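You operate a simulated robot arm through the tools that you are given. There is no shell and no other tool.

You run a simulated robot arm. Do the job below in one go: nothing can be reset, and whatever is moved stays where it is left.

Task
Strip the bare pallet: free both handled arms, casting and peg onto the short steel shelf.
Fine: take the peg that stands in the pallet; the other peg stays. Set down upright: silver casting, what you pick out.

The check looks at the end state, three seconds after you hand in, the way a careful person would. Anything else that was tipped, shoved, dropped, spilled or broken makes it a failure.

Robot
A 7-joint arm with a two-finger parallel gripper, fixed in place. Base frame: the origin is on the floor under the middle of its stand, x ahead of it, y to its left, z up. Lengths are in m, angles in degrees, forces in N, time in s.
It reaches about 1.247 m from its shoulder. Its first joint turns from -132.0 to 132.0 degrees. Payload 3.91 kg.
Tool frame: the origin (TCP) lies between the finger pads and is the grasp point; the fingertips stand 0.03 m ahead of it; z points along the fingers, y is the line along which they close. The gripper opens to 0.11 m. The fingers are 0.02 m wide and 0.01 m thick; the gripper's body (0.048 by 0.112 m) begins 0.055 m behind the TCP.
Orientation is told as [roll, pitch, yaw] about the base's x, y, z axes, in that order, counted from this pose: with the fingers straight down and closing along the base's y, the tool's x points along the base's -x, its y along +y and its z along -z.

Tools
- The arm moves only by the tool drive_tool. Its argument "commands" is a list of rows, each a list of 7 numbers: the turn, a rotation vector about the tool's x, y, z in degrees, then the shift along the tool's x, y, z in cm, then the gripper command, from -1 (shut) to 1 (fully open), values between in proportion. In form: [[ax, ay, az, tx, ty, tz, gripper], ...]. A call has 1 to 20 rows; each row shifts and turns the commanded pose from where the row before left it, along the tool's axes as they then stand. Rows are played at 5 a second. More than 0.05 m and 8.6 degrees between two rows, or a gripper value outside its range, and nothing of the call is played. Where a pose cannot be reached the arm comes as near as it can. A force on the tool above 40 N (or 10 N above the force at the start of the call, whichever is more), or a blocked arm, ends the call early, and 0.2 s more pass. Each finger travels about 0.108 m/s and halts on what it meets, pressing with about 41 N; the grip force reading is that of the motor and also rises with nothing between the fingers. The clock runs only during rows and for 0.2 s after the last one: add rows that do not move to give the fingers time. The reply holds the time, the measured pose of the TCP, the force on the tool along the base axes, the opening and the grip force, in the units named above and with some noise, with the torque about the TCP (base axes, N m) and any sound that the robot's microphone picked up, and new pictures: "show" is both (left out), scene, wrist or none.
- Cameras (640 x 400 px; columns grow to the right, rows downward): "scene" is fixed at [0.4011, -0.5008, 1.4829]; the picture's right is [1.00, -0.04, 0.00], its down [-0.01, -0.42, -0.91] and it looks along [0.03, 0.91, -0.42] (base axes); focal length 345 px, centre (320, 200). "wrist" rides on the gripper at [0.072, 0.017, -0.103] in the tool frame; the picture's right is [-0.23, 0.97, 0.00], its down [-0.76, -0.18, -0.62] and it looks along [-0.61, -0.14, 0.78] (tool axes); focal length 222 px, centre (320, 200). There is no depth. A picture from a camera that has moved, and an enlarged one, comes with that camera's place and axes in the base frame and with its lens.
- zoom(camera, box): a new picture of the part [left, top, right, bottom] of that camera's present view, enlarged. No time passes.
- close_job(): hands the job in; it is judged then, once.

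Places have to be worked out from the pictures, the camera data and where the tool is seen. Open the gripper and draw the arm clear of the work before you hand the job in, unless the task says otherwise.

The tools are called after "Emit:" by a JSON object that holds its "method" and its "body". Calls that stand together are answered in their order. drive_tool: Moves the arm, as the interface text tells. Its arguments: {"type":"object","properties":{"commands":{"type":"array"},"show":{"type":"string","enum":["both","scene","wrist","none"]}},"required":["commands"]} The other tools are called the same way: zoom (camera, box) takes an enlarged picture of a part of a camera's view; close_job () hands the job in.

At the start:

```text
t: 0.0
eef_pos: [0.538, 0.4055, 1.1883]
orientation: [0.0, 0.0, 0.0]
contact_force: [-0.1, 0.0, -0.7]
ft_torque: [-0.03, 0.03, 0.02]
opening: 0.1098
grasp_force: 0.0
```

scene: 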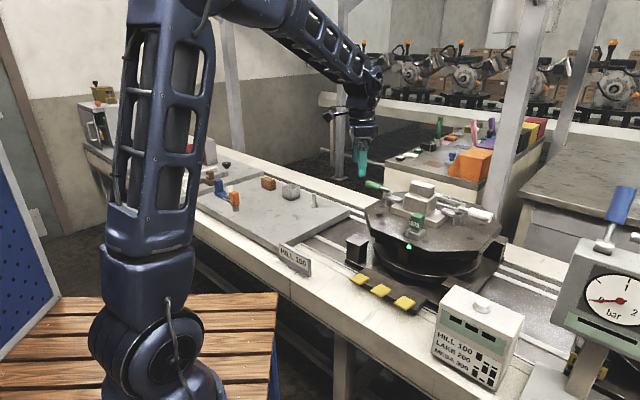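
wrist: 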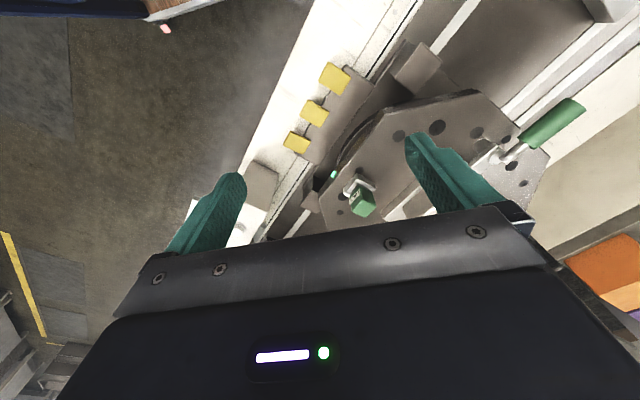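

I start by looking closely at the scene: the turntable/pallet with handled clamps and castings, and the shelf areas. No motion yet.

Emit:
{"method": "zoom", "body": {"camera": "scene", "box": [340, 160, 520, 280]}}

Emit:
{"method": "zoom", "body": {"camera": "scene", "box": [180, 150, 360, 280]}}

Emit:
{"method": "zoom", "body": {"camera": "scene", "box": [360, 100, 640, 280]}}

Emit:
{"method": "zoom", "body": {"camera": "scene", "box": [60, 60, 260, 220]}}

Emit:
{"method": "zoom", "body": {"camera": "scene", "box": [400, 240, 640, 400]}}

Emit:
{"method": "zoom", "body": {"camera": "wrist", "box": [240, 40, 640, 290]}}

```text
3.33 times, centred on (430, 220) of scene
camera zoom: at [0.4011, -0.5008, 1.4829], right [1.0, -0.04, 0.0], down [-0.01, -0.42, -0.91], along [0.03, 0.91, -0.42], focal length 1151 px, centre (-47, 133)
```

zoom: 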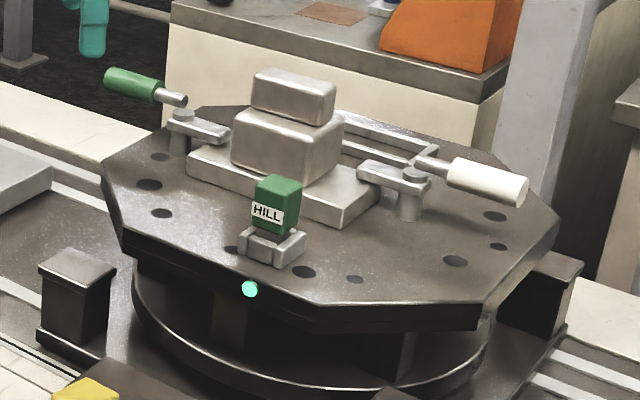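

```text
3.08 times, centred on (270, 215) of scene
camera zoom: at [0.4011, -0.5008, 1.4829], right [1.0, -0.04, 0.0], down [-0.01, -0.42, -0.91], along [0.03, 0.91, -0.42], focal length 1063 px, centre (474, 154)
```

zoom: 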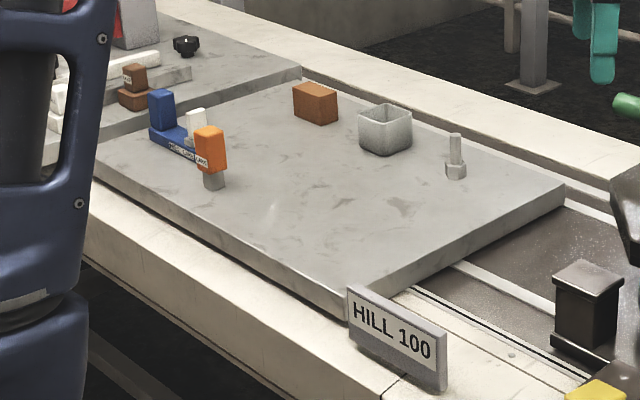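

```text
2.22 times, centred on (500, 190) of scene
camera zoom: at [0.4011, -0.5008, 1.4829], right [1.0, -0.04, 0.0], down [-0.01, -0.42, -0.91], along [0.03, 0.91, -0.42], focal length 768 px, centre (-80, 222)
```

zoom: 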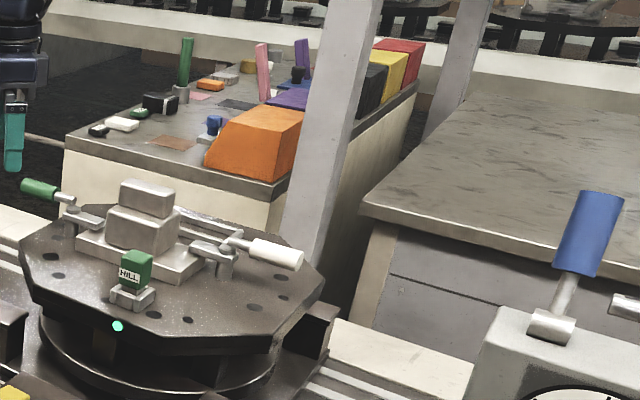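

```text
2.50 times, centred on (160, 140) of scene
camera zoom: at [0.4011, -0.5008, 1.4829], right [1.0, -0.04, 0.0], down [-0.01, -0.42, -0.91], along [0.03, 0.91, -0.42], focal length 864 px, centre (720, 350)
```

zoom: 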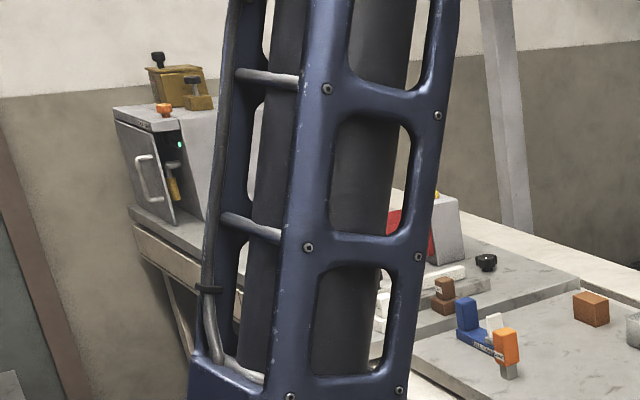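

```text
2.50 times, centred on (520, 320) of scene
camera zoom: at [0.4011, -0.5008, 1.4829], right [1.0, -0.04, 0.0], down [-0.01, -0.42, -0.91], along [0.03, 0.91, -0.42], focal length 864 px, centre (-180, -100)
```

zoom: 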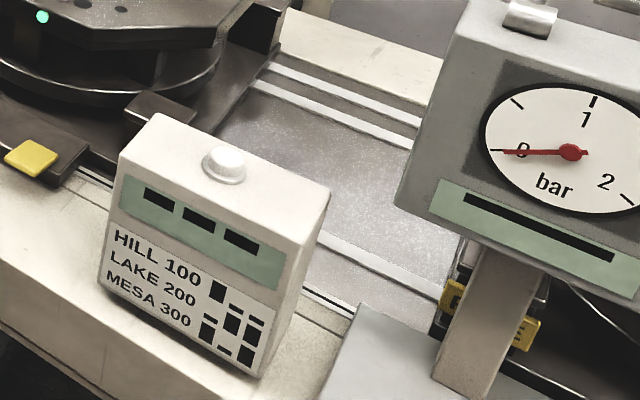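

```text
1.60 times, centred on (440, 165) of wrist
camera zoom: at [0.4657, 0.4207, 1.2911], right [0.23, 0.97, 0.0], down [0.76, -0.18, 0.62], along [0.61, -0.14, -0.78], focal length 355 px, centre (128, 256)
```

zoom: 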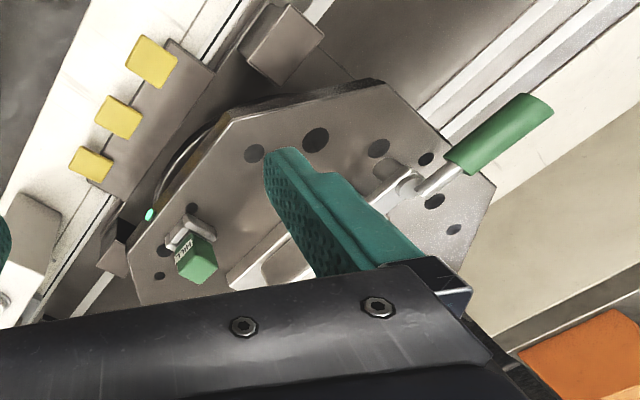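

The scene shows an octagonal pallet on a turntable with a HILL token, a silver casting between two handled clamps, and several candidate surfaces. I zoom further to identify the peg, the shelves and the pallets before moving.

Emit:
{"method": "zoom", "body": {"camera": "scene", "box": [380, 110, 500, 185]}}

Emit:
{"method": "zoom", "body": {"camera": "scene", "box": [500, 100, 640, 190]}}

Emit:
{"method": "zoom", "body": {"camera": "scene", "box": [380, 165, 500, 240]}}

Emit:
{"method": "zoom", "body": {"camera": "scene", "box": [320, 20, 640, 140]}}

Emit:
{"method": "zoom", "body": {"camera": "scene", "box": [240, 220, 440, 345]}}

Emit:
{"method": "zoom", "body": {"camera": "scene", "box": [500, 180, 640, 400]}}

Emit:
{"method": "zoom", "body": {"camera": "scene", "box": [0, 200, 280, 400]}}

```text
5.33 times, centred on (440, 148) of scene
camera zoom: at [0.4011, -0.5008, 1.4829], right [1.0, -0.04, 0.0], down [-0.01, -0.42, -0.91], along [0.03, 0.91, -0.42], focal length 1842 px, centre (-320, 480)
```

zoom: 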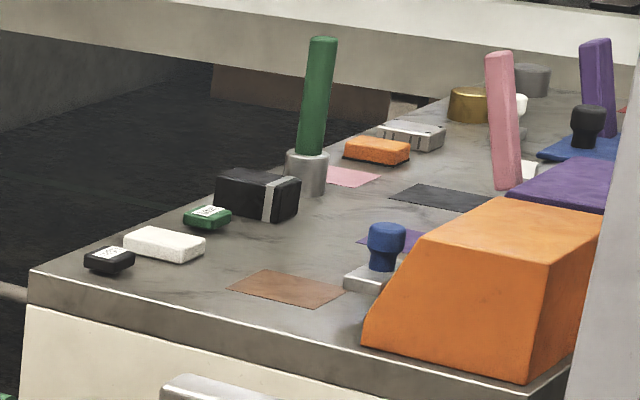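

```text
4.44 times, centred on (570, 145) of scene
camera zoom: at [0.4011, -0.5008, 1.4829], right [1.0, -0.04, 0.0], down [-0.01, -0.42, -0.91], along [0.03, 0.91, -0.42], focal length 1535 px, centre (-791, 444)
```

zoom: 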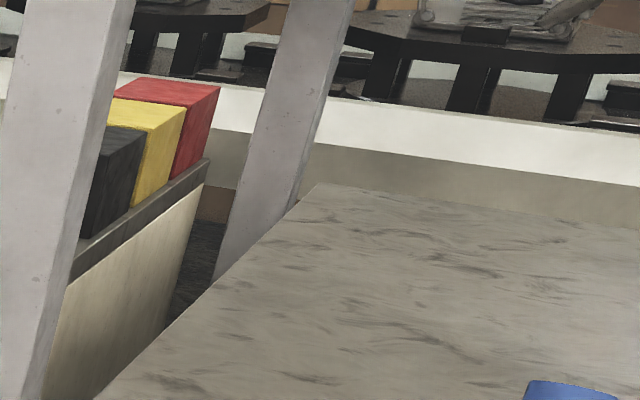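

```text
5.33 times, centred on (440, 202) of scene
camera zoom: at [0.4011, -0.5008, 1.4829], right [1.0, -0.04, 0.0], down [-0.01, -0.42, -0.91], along [0.03, 0.91, -0.42], focal length 1842 px, centre (-320, 187)
```

zoom: 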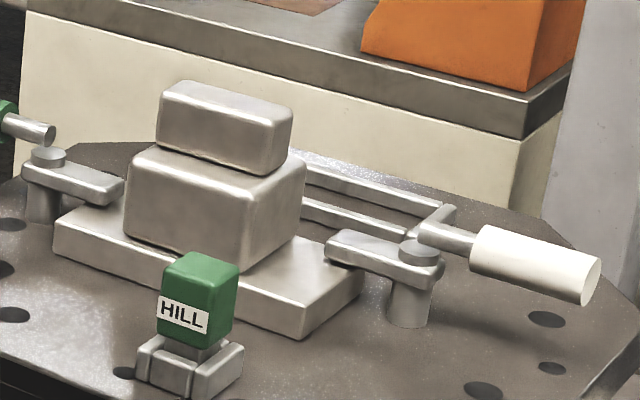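

```text
2.00 times, centred on (480, 80) of scene
camera zoom: at [0.4011, -0.5008, 1.4829], right [1.0, -0.04, 0.0], down [-0.01, -0.42, -0.91], along [0.03, 0.91, -0.42], focal length 691 px, centre (0, 440)
```

zoom: 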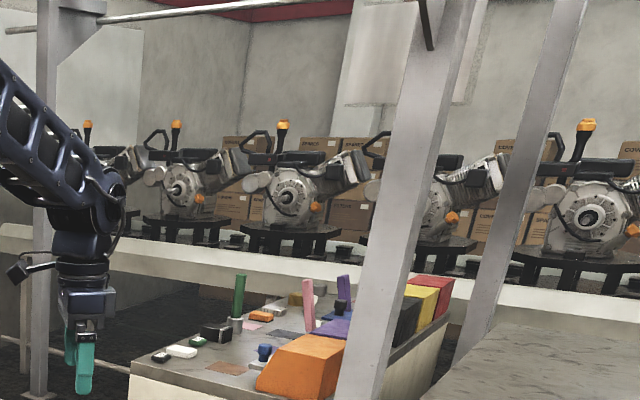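

```text
3.20 times, centred on (340, 282) of scene
camera zoom: at [0.4011, -0.5008, 1.4829], right [1.0, -0.04, 0.0], down [-0.01, -0.42, -0.91], along [0.03, 0.91, -0.42], focal length 1105 px, centre (256, -64)
```

zoom: 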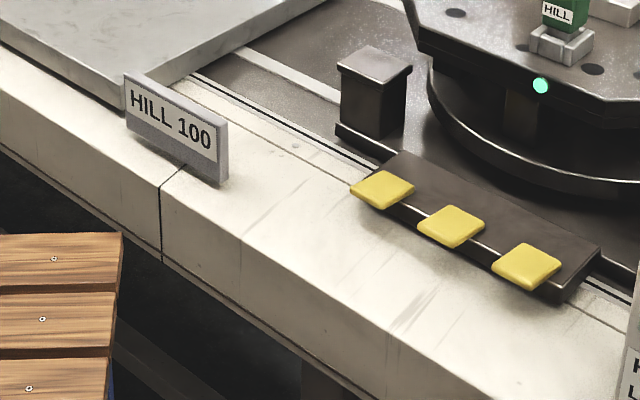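

```text
1.82 times, centred on (570, 290) of scene
camera zoom: at [0.4011, -0.5008, 1.4829], right [1.0, -0.04, 0.0], down [-0.01, -0.42, -0.91], along [0.03, 0.91, -0.42], focal length 628 px, centre (-134, 36)
```

zoom: 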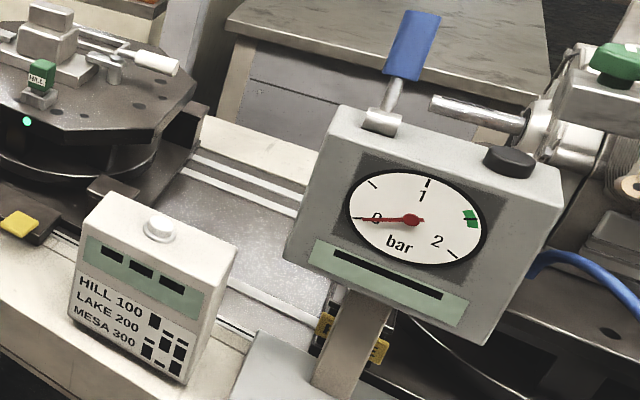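

```text
2.00 times, centred on (140, 300) of scene
camera zoom: at [0.4011, -0.5008, 1.4829], right [1.0, -0.04, 0.0], down [-0.01, -0.42, -0.91], along [0.03, 0.91, -0.42], focal length 691 px, centre (680, 0)
```

zoom: 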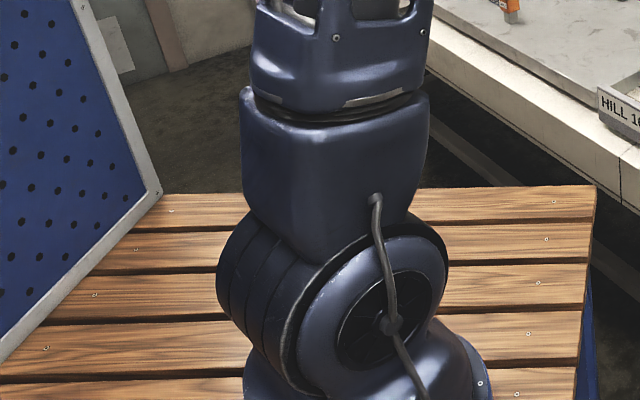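

The octagonal pallet looks to be centred near (0.84, 0.59) with its top near z 0.905, and the HILL token near (0.75, 0.44). I raise and shift the arm to look at it from above with the wrist camera.

Emit:
{"method": "drive_tool", "body": {"commands": [[0, 0, 0, 0, 2, -3, 1], [0, 0, 0, 0, 3, -3, 1], [0, 0, 0, 0, 3, -3, 1], [0, 0, 0, 2, 3, -3, 1], [0, 0, 0, 2, 3, -2, 1], [0, 0, 0, 2, 3, 0, 1], [0, 0, 0, 2, 3, 0, 1], [0, 0, 0, 0, 0, 0, 1]]}}

```text
t: 1.8
eef_pos: [0.4587, 0.6032, 1.3282]
orientation: [0.0, -0.1, -0.1]
contact_force: [0.8, -0.5, -0.2]
ft_torque: [-0.02, -0.03, 0.0]
opening: 0.11
grasp_force: 0.0
camera wrist: at [0.3862, 0.6197, 1.4317], right [0.23, 0.97, 0.0], down [0.76, -0.18, 0.62], along [0.61, -0.14, -0.78], focal length 222 px, centre (320, 200)
```

scene: 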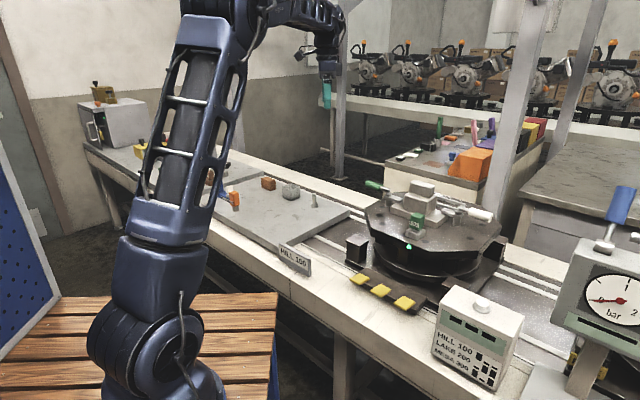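
wrist: 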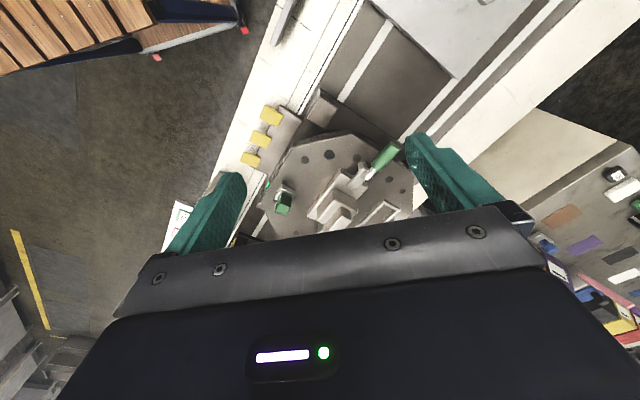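

The gripper body hides the lower half of the wrist view, so I tilt the tool to look further outward and see the whole pallet.

Emit:
{"method": "drive_tool", "body": {"commands": [[0, -8, 0, 0, 0, 0, 1], [0, -8, 0, 0, 0, 0, 1], [0, -8, 0, 0, 0, 0, 1], [0, -4, 0, 0, 0, 0, 1], [0, 0, 0, 0, 0, 0, 1]], "show": "wrist"}}

```text
t: 3.0
eef_pos: [0.4581, 0.6047, 1.3292]
orientation: [0.0, -28.1, 0.0]
contact_force: [0.6, 0.9, 0.1]
ft_torque: [0.04, 0.0, -0.02]
opening: 0.1099
grasp_force: 0.0
camera wrist: at [0.3456, 0.6203, 1.3851], right [0.2, 0.97, 0.11], down [0.38, -0.18, 0.91], along [0.9, -0.14, -0.4], focal length 222 px, centre (320, 200)
```

wrist: 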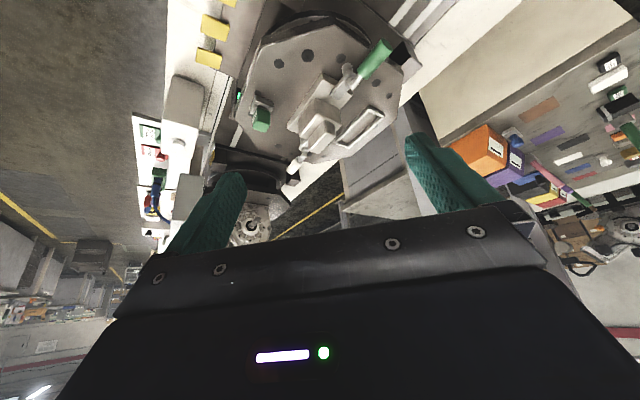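

Emit:
{"method": "zoom", "body": {"camera": "wrist", "box": [220, 0, 430, 200]}}

Emit:
{"method": "zoom", "body": {"camera": "wrist", "box": [420, 20, 640, 220]}}

Emit:
{"method": "zoom", "body": {"camera": "wrist", "box": [100, 70, 360, 250]}}

```text
2.00 times, centred on (325, 100) of wrist
camera zoom: at [0.3456, 0.6203, 1.3851], right [0.2, 0.97, 0.11], down [0.38, -0.18, 0.91], along [0.9, -0.14, -0.4], focal length 444 px, centre (310, 400)
```

zoom: 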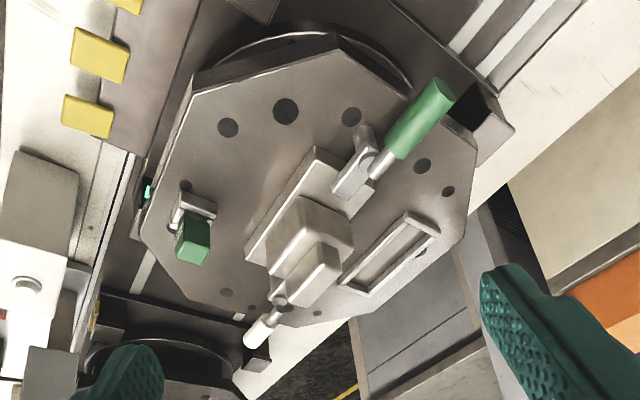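

```text
2.00 times, centred on (530, 120) of wrist
camera zoom: at [0.3456, 0.6203, 1.3851], right [0.2, 0.97, 0.11], down [0.38, -0.18, 0.91], along [0.9, -0.14, -0.4], focal length 444 px, centre (-100, 360)
```

zoom: 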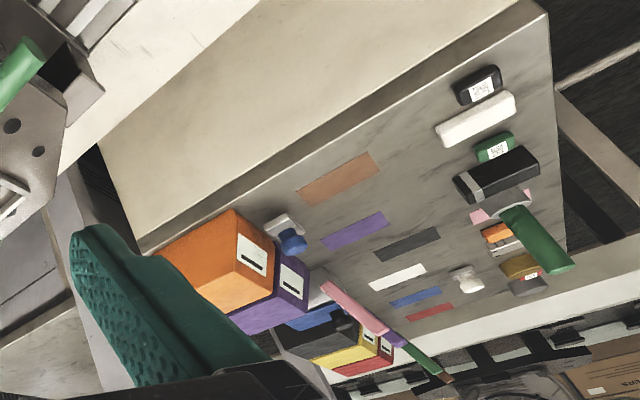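

```text
2.22 times, centred on (230, 160) of wrist
camera zoom: at [0.3456, 0.6203, 1.3851], right [0.2, 0.97, 0.11], down [0.38, -0.18, 0.91], along [0.9, -0.14, -0.4], focal length 494 px, centre (520, 289)
```

zoom: 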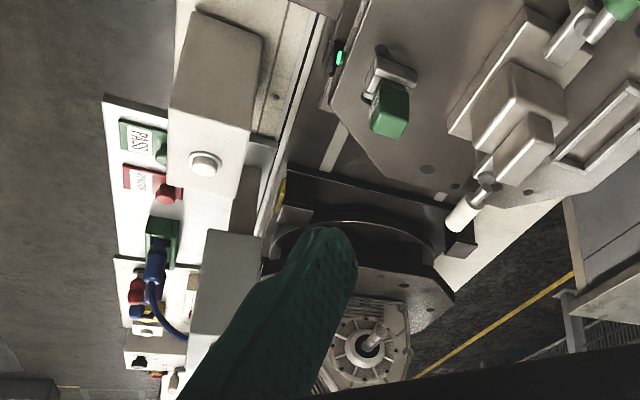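

The pallet carries the HILL-tagged green peg in a socket, the stepped casting, two handled clamps and an empty channel; the next pallet down the line has an engine. I now untilt and yaw left to inspect the plates to the left along the line.

Emit:
{"method": "drive_tool", "body": {"commands": [[0, 8, 0, 0, 0, 0, 1], [0, 8, 0, 0, 0, 0, 1], [0, 8, 0, 0, 0, 0, 1], [0, 4, 0, 0, 0, 0, 1], [0, 0, -8, 0, -3, 0, 1], [0, 0, -8, 0, -3, 0, 1], [0, 0, -8, 0, -3, 0, 1], [0, 0, -8, 0, -3, 0, 1], [0, 0, -8, 0, -3, 0, 1], [0, 0, -8, 0, -3, 0, 1], [0, 0, -8, 0, -3, 0, 1], [0, 0, -8, 0, -2, 0, 1], [0, 0, -8, 0, 0, 0, 1], [0, 0, -8, 0, 0, 0, 1], [0, -8, 0, 0, 0, 0, 1], [0, -8, 0, 0, 0, 0, 1], [0, 0, 0, 0, 0, 0, 1]]}}

```text
t: 6.6
eef_pos: [0.5562, 0.4088, 1.329]
orientation: [0.0, -16.1, 80.0]
contact_force: [0.1, -0.2, -0.5]
ft_torque: [0.03, -0.02, 0.05]
opening: 0.1098
grasp_force: 0.0
camera wrist: at [0.5227, 0.3147, 1.4076], right [-0.92, 0.38, 0.06], down [0.27, 0.52, 0.81], along [0.28, 0.76, -0.58], focal length 222 px, centre (320, 200)
```

scene: 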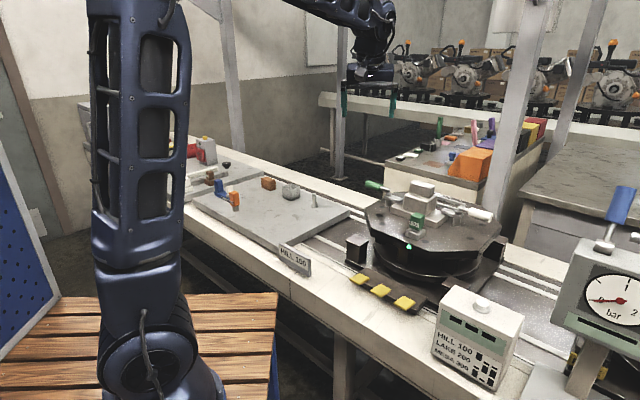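
wrist: 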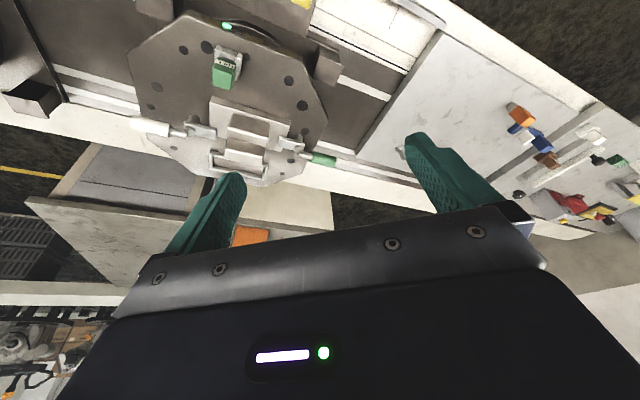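

The view now shows the left plates along the line; I zoom into those areas.

Emit:
{"method": "zoom", "body": {"camera": "wrist", "box": [380, 20, 640, 250]}}

Emit:
{"method": "zoom", "body": {"camera": "wrist", "box": [500, 80, 640, 240]}}

Emit:
{"method": "zoom", "body": {"camera": "wrist", "box": [100, 0, 400, 220]}}

Emit:
{"method": "zoom", "body": {"camera": "scene", "box": [160, 120, 360, 250]}}

```text
1.74 times, centred on (510, 135) of wrist
camera zoom: at [0.5227, 0.3147, 1.4076], right [-0.92, 0.38, 0.06], down [0.27, 0.52, 0.81], along [0.28, 0.76, -0.58], focal length 386 px, centre (-10, 313)
```

zoom: 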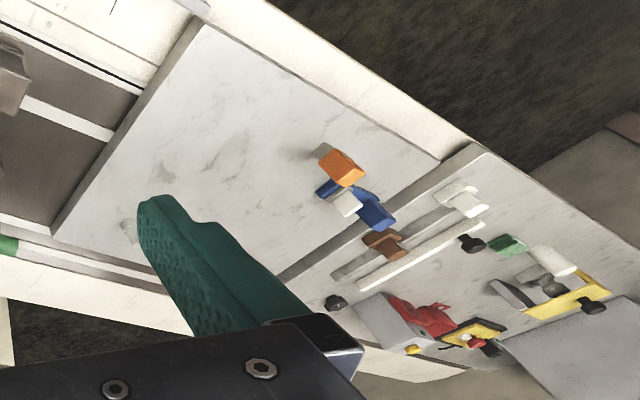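

```text
2.50 times, centred on (570, 160) of wrist
camera zoom: at [0.5227, 0.3147, 1.4076], right [-0.92, 0.38, 0.06], down [0.27, 0.52, 0.81], along [0.28, 0.76, -0.58], focal length 555 px, centre (-305, 300)
```

zoom: 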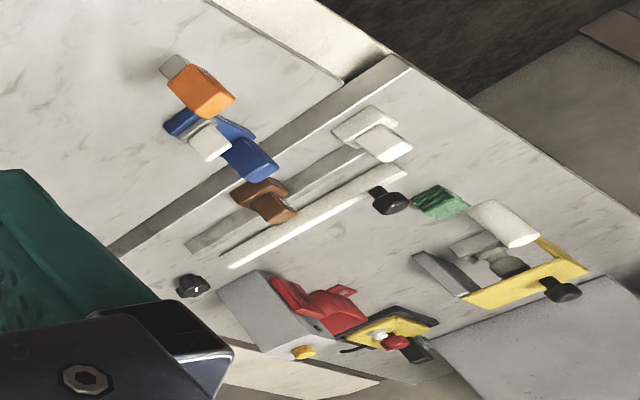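

```text
1.82 times, centred on (250, 110) of wrist
camera zoom: at [0.5227, 0.3147, 1.4076], right [-0.92, 0.38, 0.06], down [0.27, 0.52, 0.81], along [0.28, 0.76, -0.58], focal length 404 px, centre (447, 364)
```

zoom: 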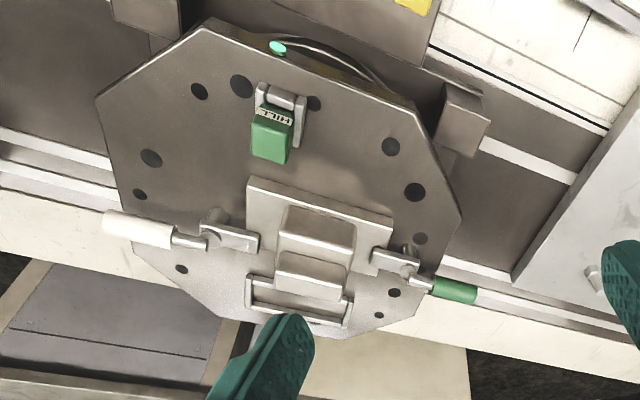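

```text
3.08 times, centred on (260, 185) of scene
camera zoom: at [0.4011, -0.5008, 1.4829], right [1.0, -0.04, 0.0], down [-0.01, -0.42, -0.91], along [0.03, 0.91, -0.42], focal length 1063 px, centre (505, 246)
```

zoom: 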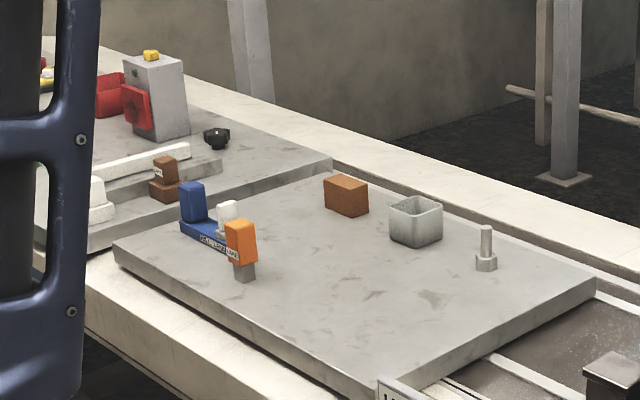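

The near left plate holds an orange peg-like block, blue holder, brown box, cup and a bolt; a further, larger plate carries fixtures. I move left to view both plates properly and compare lengths.

Emit:
{"method": "drive_tool", "body": {"commands": [[0, 0, 0, 1, 3, 0, 1], [0, 0, 0, 1, 3, 0, 1], [0, 0, 0, 1, 3, 0, 1], [0, 0, -6, 1, 3, 0, 1], [0, 0, -6, 1, 3, 0, 1], [0, 0, -6, 1, 3, 0, 1], [0, 0, -6, 1, 3, 0, 1], [0, 0, -6, 1, 3, 0, 1], [0, 0, -6, 0, 3, 0, 1], [0, 0, 0, 0, 3, 0, 1], [0, 0, 0, 0, 0, 0, 1]]}}

```text
t: 9.0
eef_pos: [0.263, 0.3225, 1.2912]
orientation: [-9.6, -12.9, 117.1]
contact_force: [0.4, -0.6, 0.0]
ft_torque: [0.01, 0.03, 0.01]
opening: 0.1101
grasp_force: 0.0
camera wrist: at [0.2738, 0.2235, 1.3705], right [-0.97, -0.21, -0.11], down [-0.21, 0.57, 0.8], along [-0.11, 0.8, -0.59], focal length 222 px, centre (320, 200)
```

scene: 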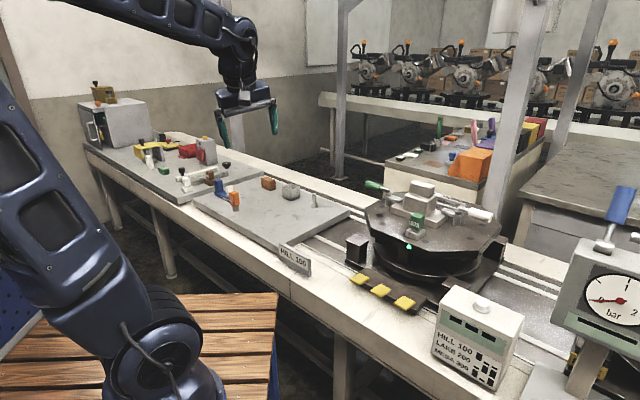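
wrist: 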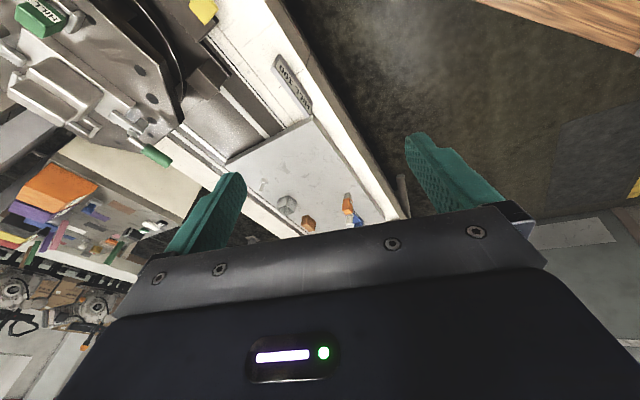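

The scene camera now sees both left plates unobstructed; I zoom on them.

Emit:
{"method": "zoom", "body": {"camera": "scene", "box": [70, 70, 270, 220]}}

Emit:
{"method": "zoom", "body": {"camera": "scene", "box": [190, 160, 360, 260]}}

Emit:
{"method": "zoom", "body": {"camera": "scene", "box": [200, 165, 270, 215]}}

Emit:
{"method": "zoom", "body": {"camera": "scene", "box": [240, 160, 330, 220]}}

```text
2.67 times, centred on (170, 145) of scene
camera zoom: at [0.4011, -0.5008, 1.4829], right [1.0, -0.04, 0.0], down [-0.01, -0.42, -0.91], along [0.03, 0.91, -0.42], focal length 921 px, centre (720, 347)
```

zoom: 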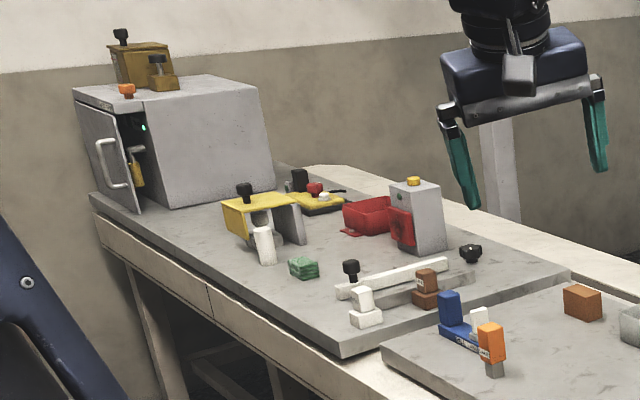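

```text
3.76 times, centred on (275, 210) of scene
camera zoom: at [0.4011, -0.5008, 1.4829], right [1.0, -0.04, 0.0], down [-0.01, -0.42, -0.91], along [0.03, 0.91, -0.42], focal length 1300 px, centre (489, 162)
```

zoom: 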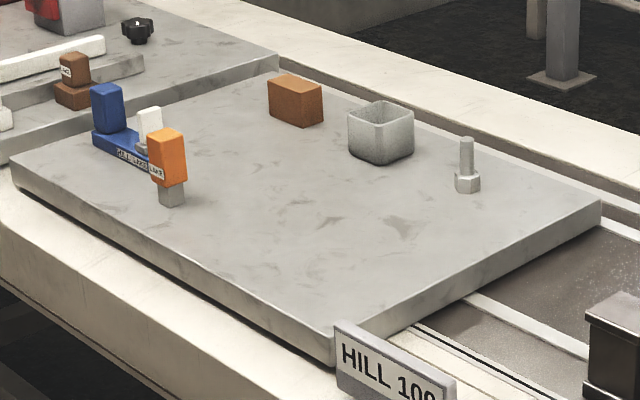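

```text
8.00 times, centred on (235, 190) of scene
camera zoom: at [0.4011, -0.5008, 1.4829], right [1.0, -0.04, 0.0], down [-0.01, -0.42, -0.91], along [0.03, 0.91, -0.42], focal length 2763 px, centre (1000, 280)
```

zoom: 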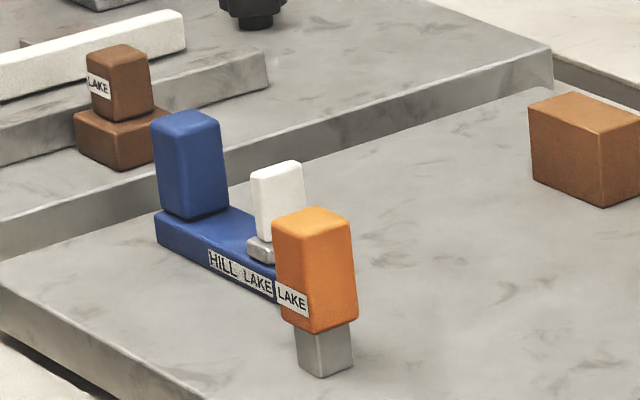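

```text
6.67 times, centred on (285, 190) of scene
camera zoom: at [0.4011, -0.5008, 1.4829], right [1.0, -0.04, 0.0], down [-0.01, -0.42, -0.91], along [0.03, 0.91, -0.42], focal length 2302 px, centre (553, 267)
```

zoom: 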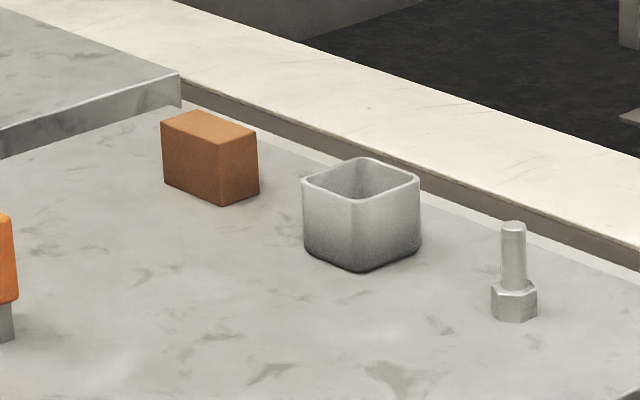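

The near plate (with the orange LAKE peg, box, cup, bolt) is clearly the short steel shelf; the longer plate beyond it holds other fixtures. The green HILL peg is the one standing in the pallet. I go back and line up the tool at yaw 45° (line runs at about 135°) above the pallet for measuring.

Emit:
{"method": "drive_tool", "body": {"commands": [[0, 0, 6, 0, 0, 0, 1], [0, 0, 6, 0, 0, 0, 1], [0, 0, 6, 0, 0, 0, 1], [0, 0, 6, 0, 0, 0, 1], [0, 0, 6, 0, 0, 0, 1], [0, 0, 6, 0, 0, 0, 1], [0, 8, 0, 0, 0, 0, 1], [0, 8, 0, 0, 0, 0, 1], [0, 0, 7, 0, 0, 0, 1], [0, 0, 7, 0, 0, 0, 1], [0, 0, 7, 0, 0, 0, 1], [0, 0, 7, 0, 0, 0, 1], [0, 0, 7, 0, 0, 0, 1], [0, 0, 0, 0, 0, 0, 1]], "show": "none"}}

Emit:
{"method": "drive_tool", "body": {"commands": [[0, 0, 0, -4.1, -1.8, 0.6, 1], [0, 0, 0, -4.1, -1.8, 0.6, 1], [0, 0, 0, -4.1, -1.8, 0.6, 1], [0, 0, 0, -4.1, -1.8, 0.6, 1], [0, 0, 0, -4.1, -1.8, 0.6, 1], [0, 0, 0, -4.1, -1.8, 0.6, 1], [0, 0, 0, -4.1, -1.8, 0.6, 1], [0, 0, 0, -4.1, -1.8, 0.6, 1], [0, 0, 0, -4.1, -1.8, 0.6, 1], [0, 0, 0, -4.1, -1.8, 0.6, 1], [0, 0, 0, 0, 0, 0, 1], [0, 0, 0, 0, 0, 0, 1]]}}

```text
t: 12.0
eef_pos: [0.2632, 0.3213, 1.2892]
orientation: [0.0, 0.0, 44.9]
contact_force: [0.2, 0.8, -0.1]
ft_torque: [0.0, 0.02, 0.01]
opening: 0.1098
grasp_force: 0.0
```

```text
t: 14.6
eef_pos: [0.679, 0.4864, 1.2282]
orientation: [0.0, 0.0, 45.0]
contact_force: [-0.5, -0.1, -0.4]
ft_torque: [0.0, 0.01, -0.01]
opening: 0.1099
grasp_force: 0.1
camera wrist: at [0.6159, 0.4454, 1.3317], right [-0.53, 0.85, 0.0], down [0.66, 0.41, 0.62], along [0.53, 0.33, -0.78], focal length 222 px, centre (320, 200)
```

scene: 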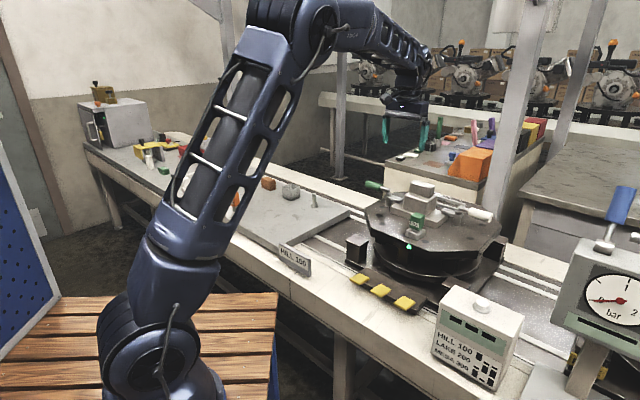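
wrist: 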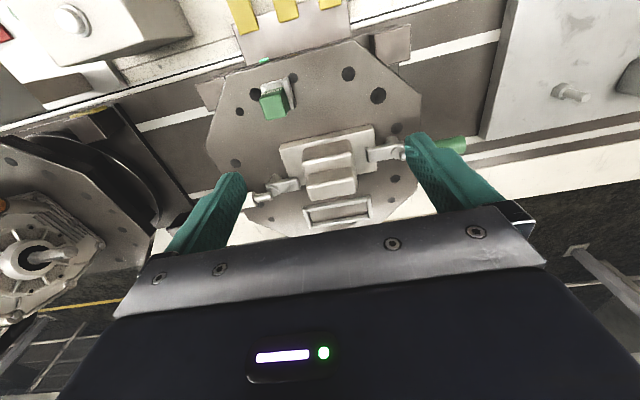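

The pallet is now squarely in the wrist view. I zoom in on the pallet and clamps for measurement.

Emit:
{"method": "zoom", "body": {"camera": "wrist", "box": [200, 30, 480, 240]}}

Emit:
{"method": "zoom", "body": {"camera": "scene", "box": [400, 180, 460, 245]}}

Emit:
{"method": "zoom", "body": {"camera": "scene", "box": [435, 180, 505, 240]}}

Emit:
{"method": "zoom", "body": {"camera": "scene", "box": [355, 170, 425, 230]}}

```text
1.90 times, centred on (340, 135) of wrist
camera zoom: at [0.6159, 0.4454, 1.3317], right [-0.53, 0.85, 0.0], down [0.66, 0.41, 0.62], along [0.53, 0.33, -0.78], focal length 423 px, centre (282, 324)
```

zoom: 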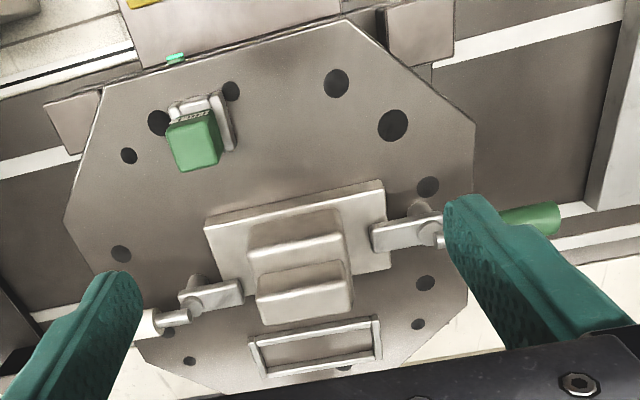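

```text
6.15 times, centred on (430, 212) of scene
camera zoom: at [0.4011, -0.5008, 1.4829], right [1.0, -0.04, 0.0], down [-0.01, -0.42, -0.91], along [0.03, 0.91, -0.42], focal length 2125 px, centre (-357, 123)
```

zoom: 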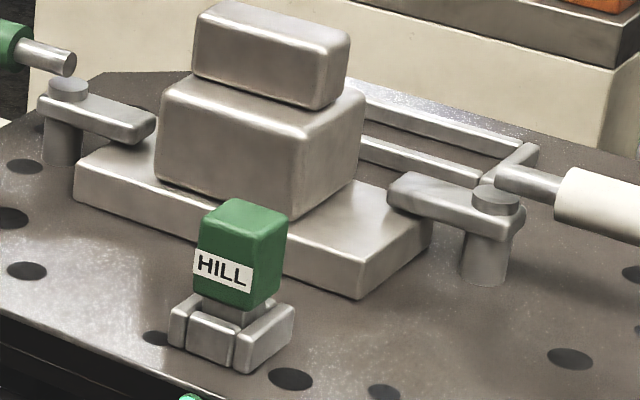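

```text
6.67 times, centred on (470, 210) of scene
camera zoom: at [0.4011, -0.5008, 1.4829], right [1.0, -0.04, 0.0], down [-0.01, -0.42, -0.91], along [0.03, 0.91, -0.42], focal length 2302 px, centre (-680, 133)
```

zoom: 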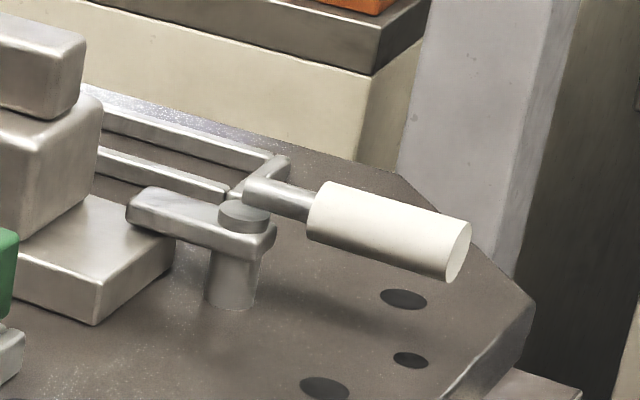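

```text
6.67 times, centred on (390, 200) of scene
camera zoom: at [0.4011, -0.5008, 1.4829], right [1.0, -0.04, 0.0], down [-0.01, -0.42, -0.91], along [0.03, 0.91, -0.42], focal length 2302 px, centre (-147, 200)
```

zoom: 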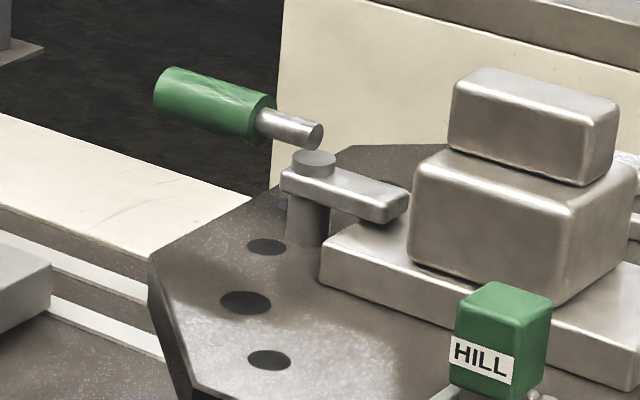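

I estimate the white-handled clamp's pivot near (0.90, 0.52) and move closer above it, fingers open and staying about 0.1 m above, to see it in detail.

Emit:
{"method": "drive_tool", "body": {"commands": [[0, 0, 0, -2.0, -2.9, 2.0, 1], [0, 0, 0, -2.0, -2.9, 2.0, 1], [0, 0, 0, -2.0, -2.9, 2.0, 1], [0, 0, 0, -2.0, -2.9, 2.0, 1], [0, 0, 0, -2.0, -2.9, 2.0, 1], [0, 0, 0, 0, 0, 0, 1], [0, 0, 0, 0, 0, 0, 1]]}}

```text
t: 16.2
eef_pos: [0.8536, 0.4538, 1.1292]
orientation: [-0.1, 0.0, 44.9]
contact_force: [-0.2, -0.4, -0.6]
ft_torque: [-0.03, -0.01, -0.01]
opening: 0.1099
grasp_force: 0.1
camera wrist: at [0.7901, 0.414, 1.231], right [-0.53, 0.85, 0.0], down [0.66, 0.41, 0.62], along [0.53, 0.33, -0.78], focal length 222 px, centre (320, 200)
```

scene: 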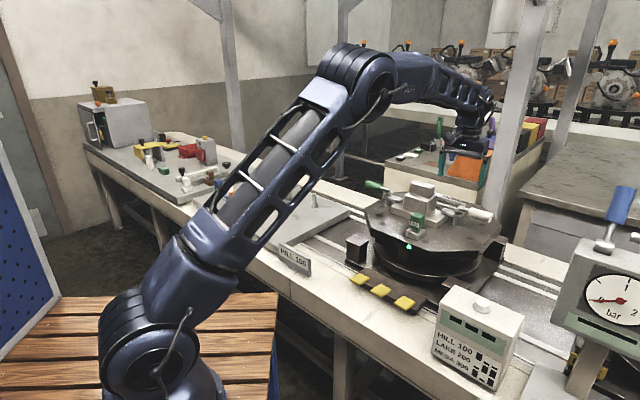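
wrist: 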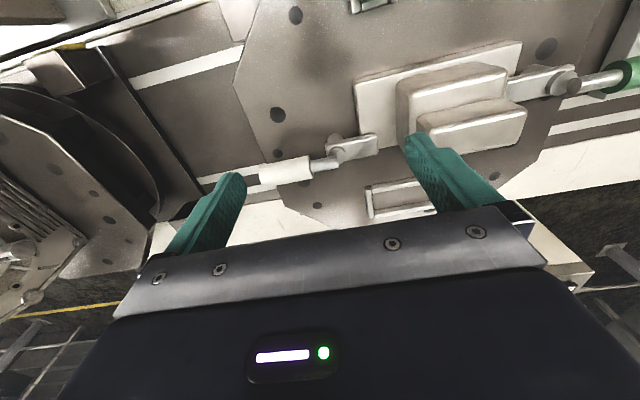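

Emit:
{"method": "zoom", "body": {"camera": "wrist", "box": [220, 80, 420, 205]}}

Emit:
{"method": "zoom", "body": {"camera": "scene", "box": [400, 120, 520, 240]}}

```text
3.20 times, centred on (320, 142) of wrist
camera zoom: at [0.7901, 0.414, 1.231], right [-0.53, 0.85, 0.0], down [0.66, 0.41, 0.62], along [0.53, 0.33, -0.78], focal length 711 px, centre (320, 384)
```

zoom: 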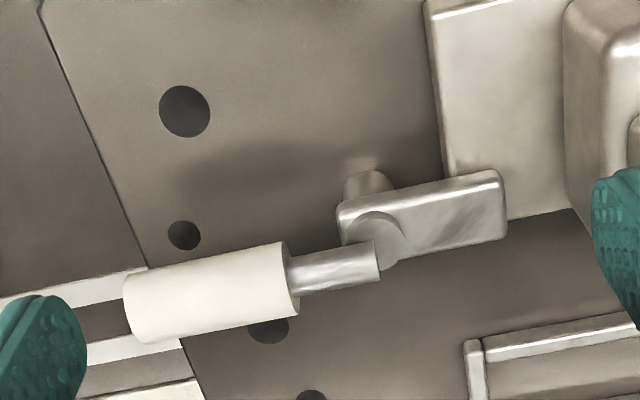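

```text
3.33 times, centred on (460, 180) of scene
camera zoom: at [0.4011, -0.5008, 1.4829], right [1.0, -0.04, 0.0], down [-0.01, -0.42, -0.91], along [0.03, 0.91, -0.42], focal length 1151 px, centre (-147, 267)
```

zoom: 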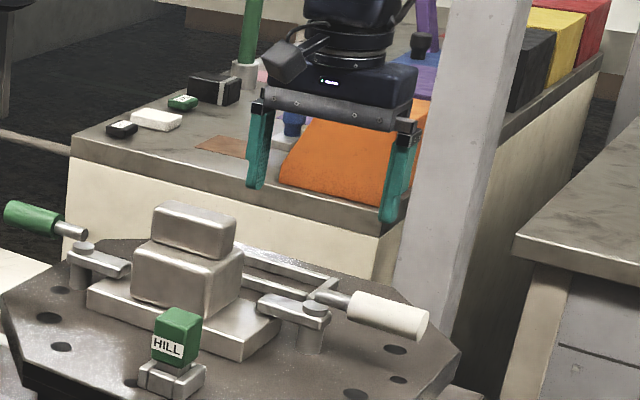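

I triangulate the white grip's middle at about (0.941, 0.455, 0.984) with its pivot near (0.892, 0.502, 0.97); the handle points along −e1 (right-front). I close the fingers and move to a spot just beyond the grip (far side), still high, to check alignment.

Emit:
{"method": "drive_tool", "body": {"commands": [[0, 0, 0, -2.68, -1.82, 0, -1], [0, 0, 0, -2.68, -1.82, 0, -1], [0, 0, 0, -2.68, -1.82, 0, -1], [0, 0, 0, -2.68, -1.82, 0, -1], [0, 0, 0, 0, 0, 2, -1], [0, 0, 0, 0, 0, 2, -1], [0, 0, 0, 0, 0, 0, -1], [0, 0, 0, 0, 0, 0, -1]]}}

```text
t: 18.0
eef_pos: [0.9752, 0.4747, 1.0873]
orientation: [0.0, 0.0, 45.0]
contact_force: [-0.4, 0.2, -1.1]
ft_torque: [-0.01, -0.02, 0.03]
opening: 0.0
grasp_force: 37.8
out of reach, approached as far as the arm can: row 4
camera wrist: at [0.9126, 0.4349, 1.19], right [-0.53, 0.85, 0.0], down [0.66, 0.41, 0.62], along [0.53, 0.33, -0.78], focal length 222 px, centre (320, 200)
```

scene: 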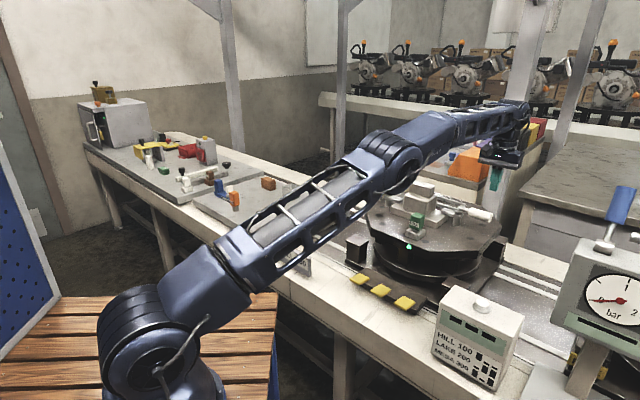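
wrist: 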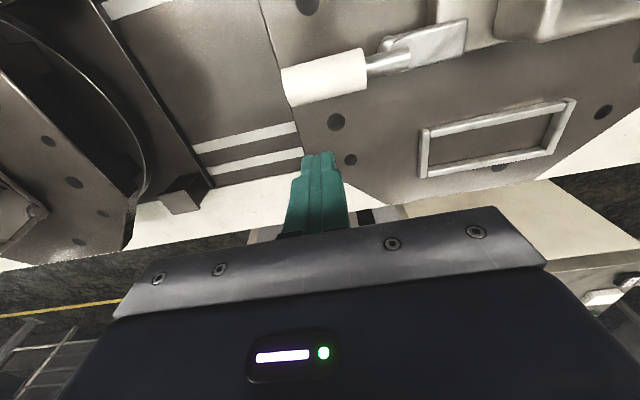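

Fingers are closed and sit on the far side of the white grip (about 4 cm beyond its axis), near the reach limit at this height. I descend straight down beside the grip so the fingertips reach z ≈ 0.955.

Emit:
{"method": "drive_tool", "body": {"commands": [[0, 0, 0, 0, 0, 2.5, -1], [0, 0, 0, 0, 0, 2.5, -1], [0, 0, 0, 0, 0, 2.5, -1], [0, 0, 0, 0, 0, 2.5, -1], [0, 0, 0, 0, 0, 0, -1]]}}

```text
t: 19.2
eef_pos: [0.9777, 0.4735, 0.9874]
orientation: [0.0, 0.0, 45.1]
contact_force: [0.1, -0.1, 0.7]
ft_torque: [0.02, 0.03, -0.02]
opening: 0.0
grasp_force: 38.2
camera wrist: at [0.9135, 0.4349, 1.0904], right [-0.53, 0.85, 0.0], down [0.66, 0.41, 0.62], along [0.53, 0.33, -0.78], focal length 222 px, centre (320, 200)
```

scene: 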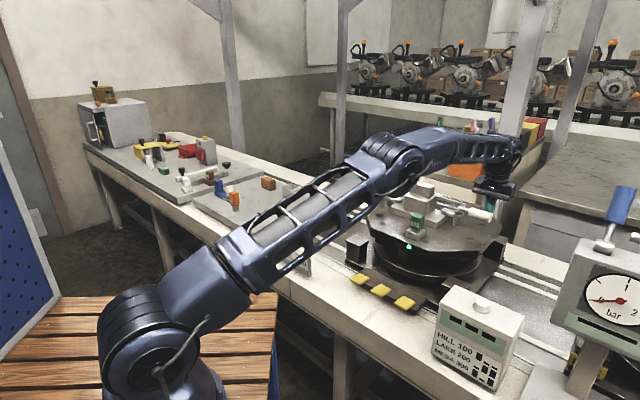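
wrist: 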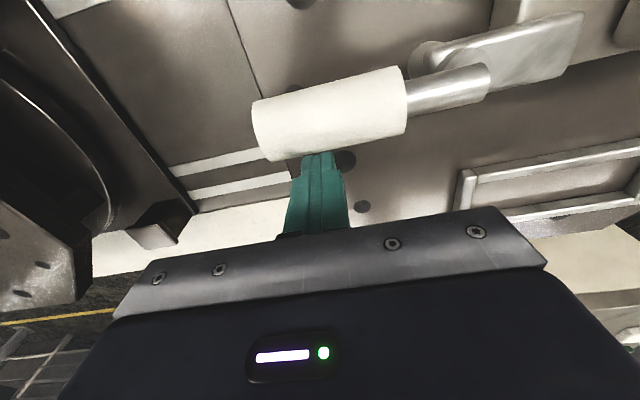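

The fingertips are now behind the grip. I pull gently toward the robot (−e2, tool +x) in small steps to see whether the arm swings this way, watching the force.

Emit:
{"method": "drive_tool", "body": {"commands": [[0, 0, 0, 1, 0, 0, -1], [0, 0, 0, 1, 0, 0, -1], [0, 0, 0, 1, 0, 0, -1], [0, 0, 0, 1, 0, 0, -1], [0, 0, 0, 0, 0, 0, -1]]}}

```text
t: 20.5
eef_pos: [0.95, 0.4467, 0.9909]
orientation: [-0.1, -0.3, 45.0]
contact_force: [3.9, 3.1, 2.0]
ft_torque: [-0.03, 0.02, -0.05]
opening: 0.0001
grasp_force: 37.8
stopped in row 5: the force on the tool passed its limit at 43 N (the readings are from after the stop); the commanded pose is now the measured one
camera wrist: at [0.8851, 0.4074, 1.0934], right [-0.53, 0.85, 0.0], down [0.66, 0.41, 0.63], along [0.53, 0.33, -0.78], focal length 222 px, centre (320, 200)
```

scene: 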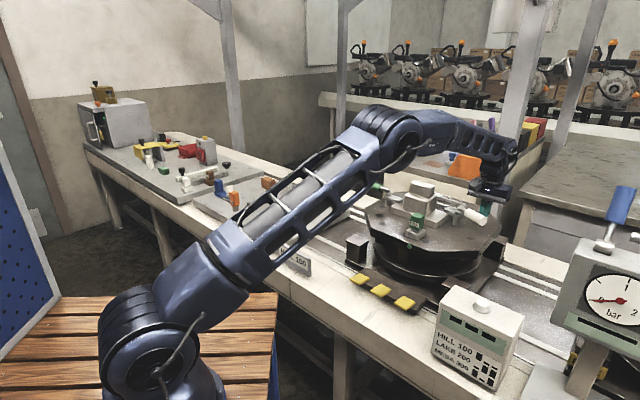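
wrist: 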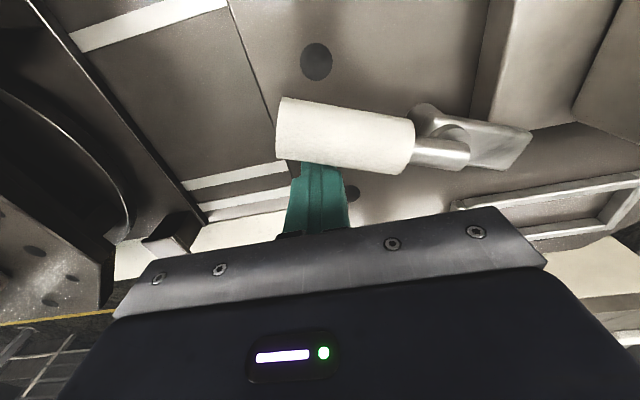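

The handle has swung roughly 20° toward the robot before the force limit tripped; I check closely that it is the clamp arm that turned and nothing else moved.

Emit:
{"method": "zoom", "body": {"camera": "scene", "box": [340, 160, 520, 280]}}

Emit:
{"method": "zoom", "body": {"camera": "wrist", "box": [240, 60, 640, 260]}}

```text
3.33 times, centred on (430, 220) of scene
camera zoom: at [0.4011, -0.5008, 1.4829], right [1.0, -0.04, 0.0], down [-0.01, -0.42, -0.91], along [0.03, 0.91, -0.42], focal length 1151 px, centre (-47, 133)
```

zoom: 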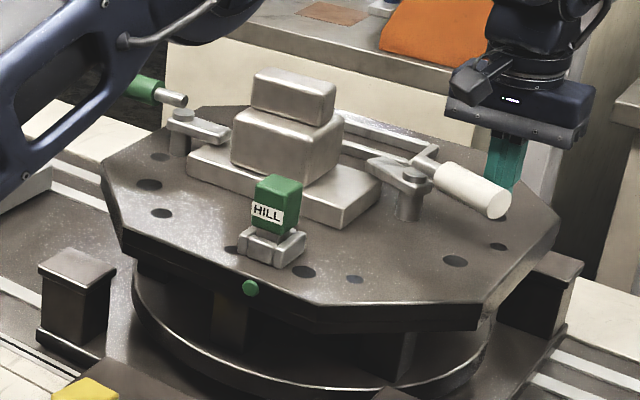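

```text
1.60 times, centred on (440, 160) of wrist
camera zoom: at [0.8851, 0.4074, 1.0934], right [-0.53, 0.85, 0.0], down [0.66, 0.41, 0.63], along [0.53, 0.33, -0.78], focal length 355 px, centre (128, 264)
```

zoom: 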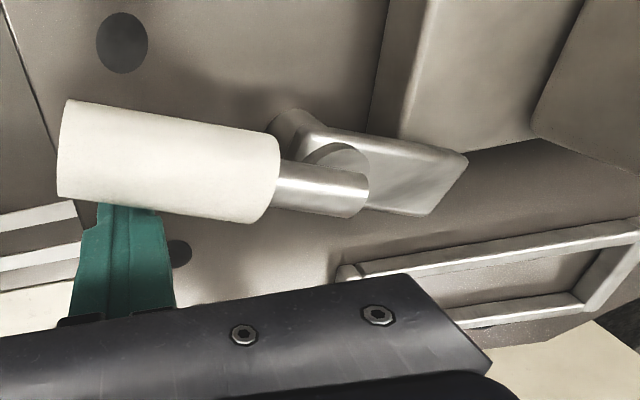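

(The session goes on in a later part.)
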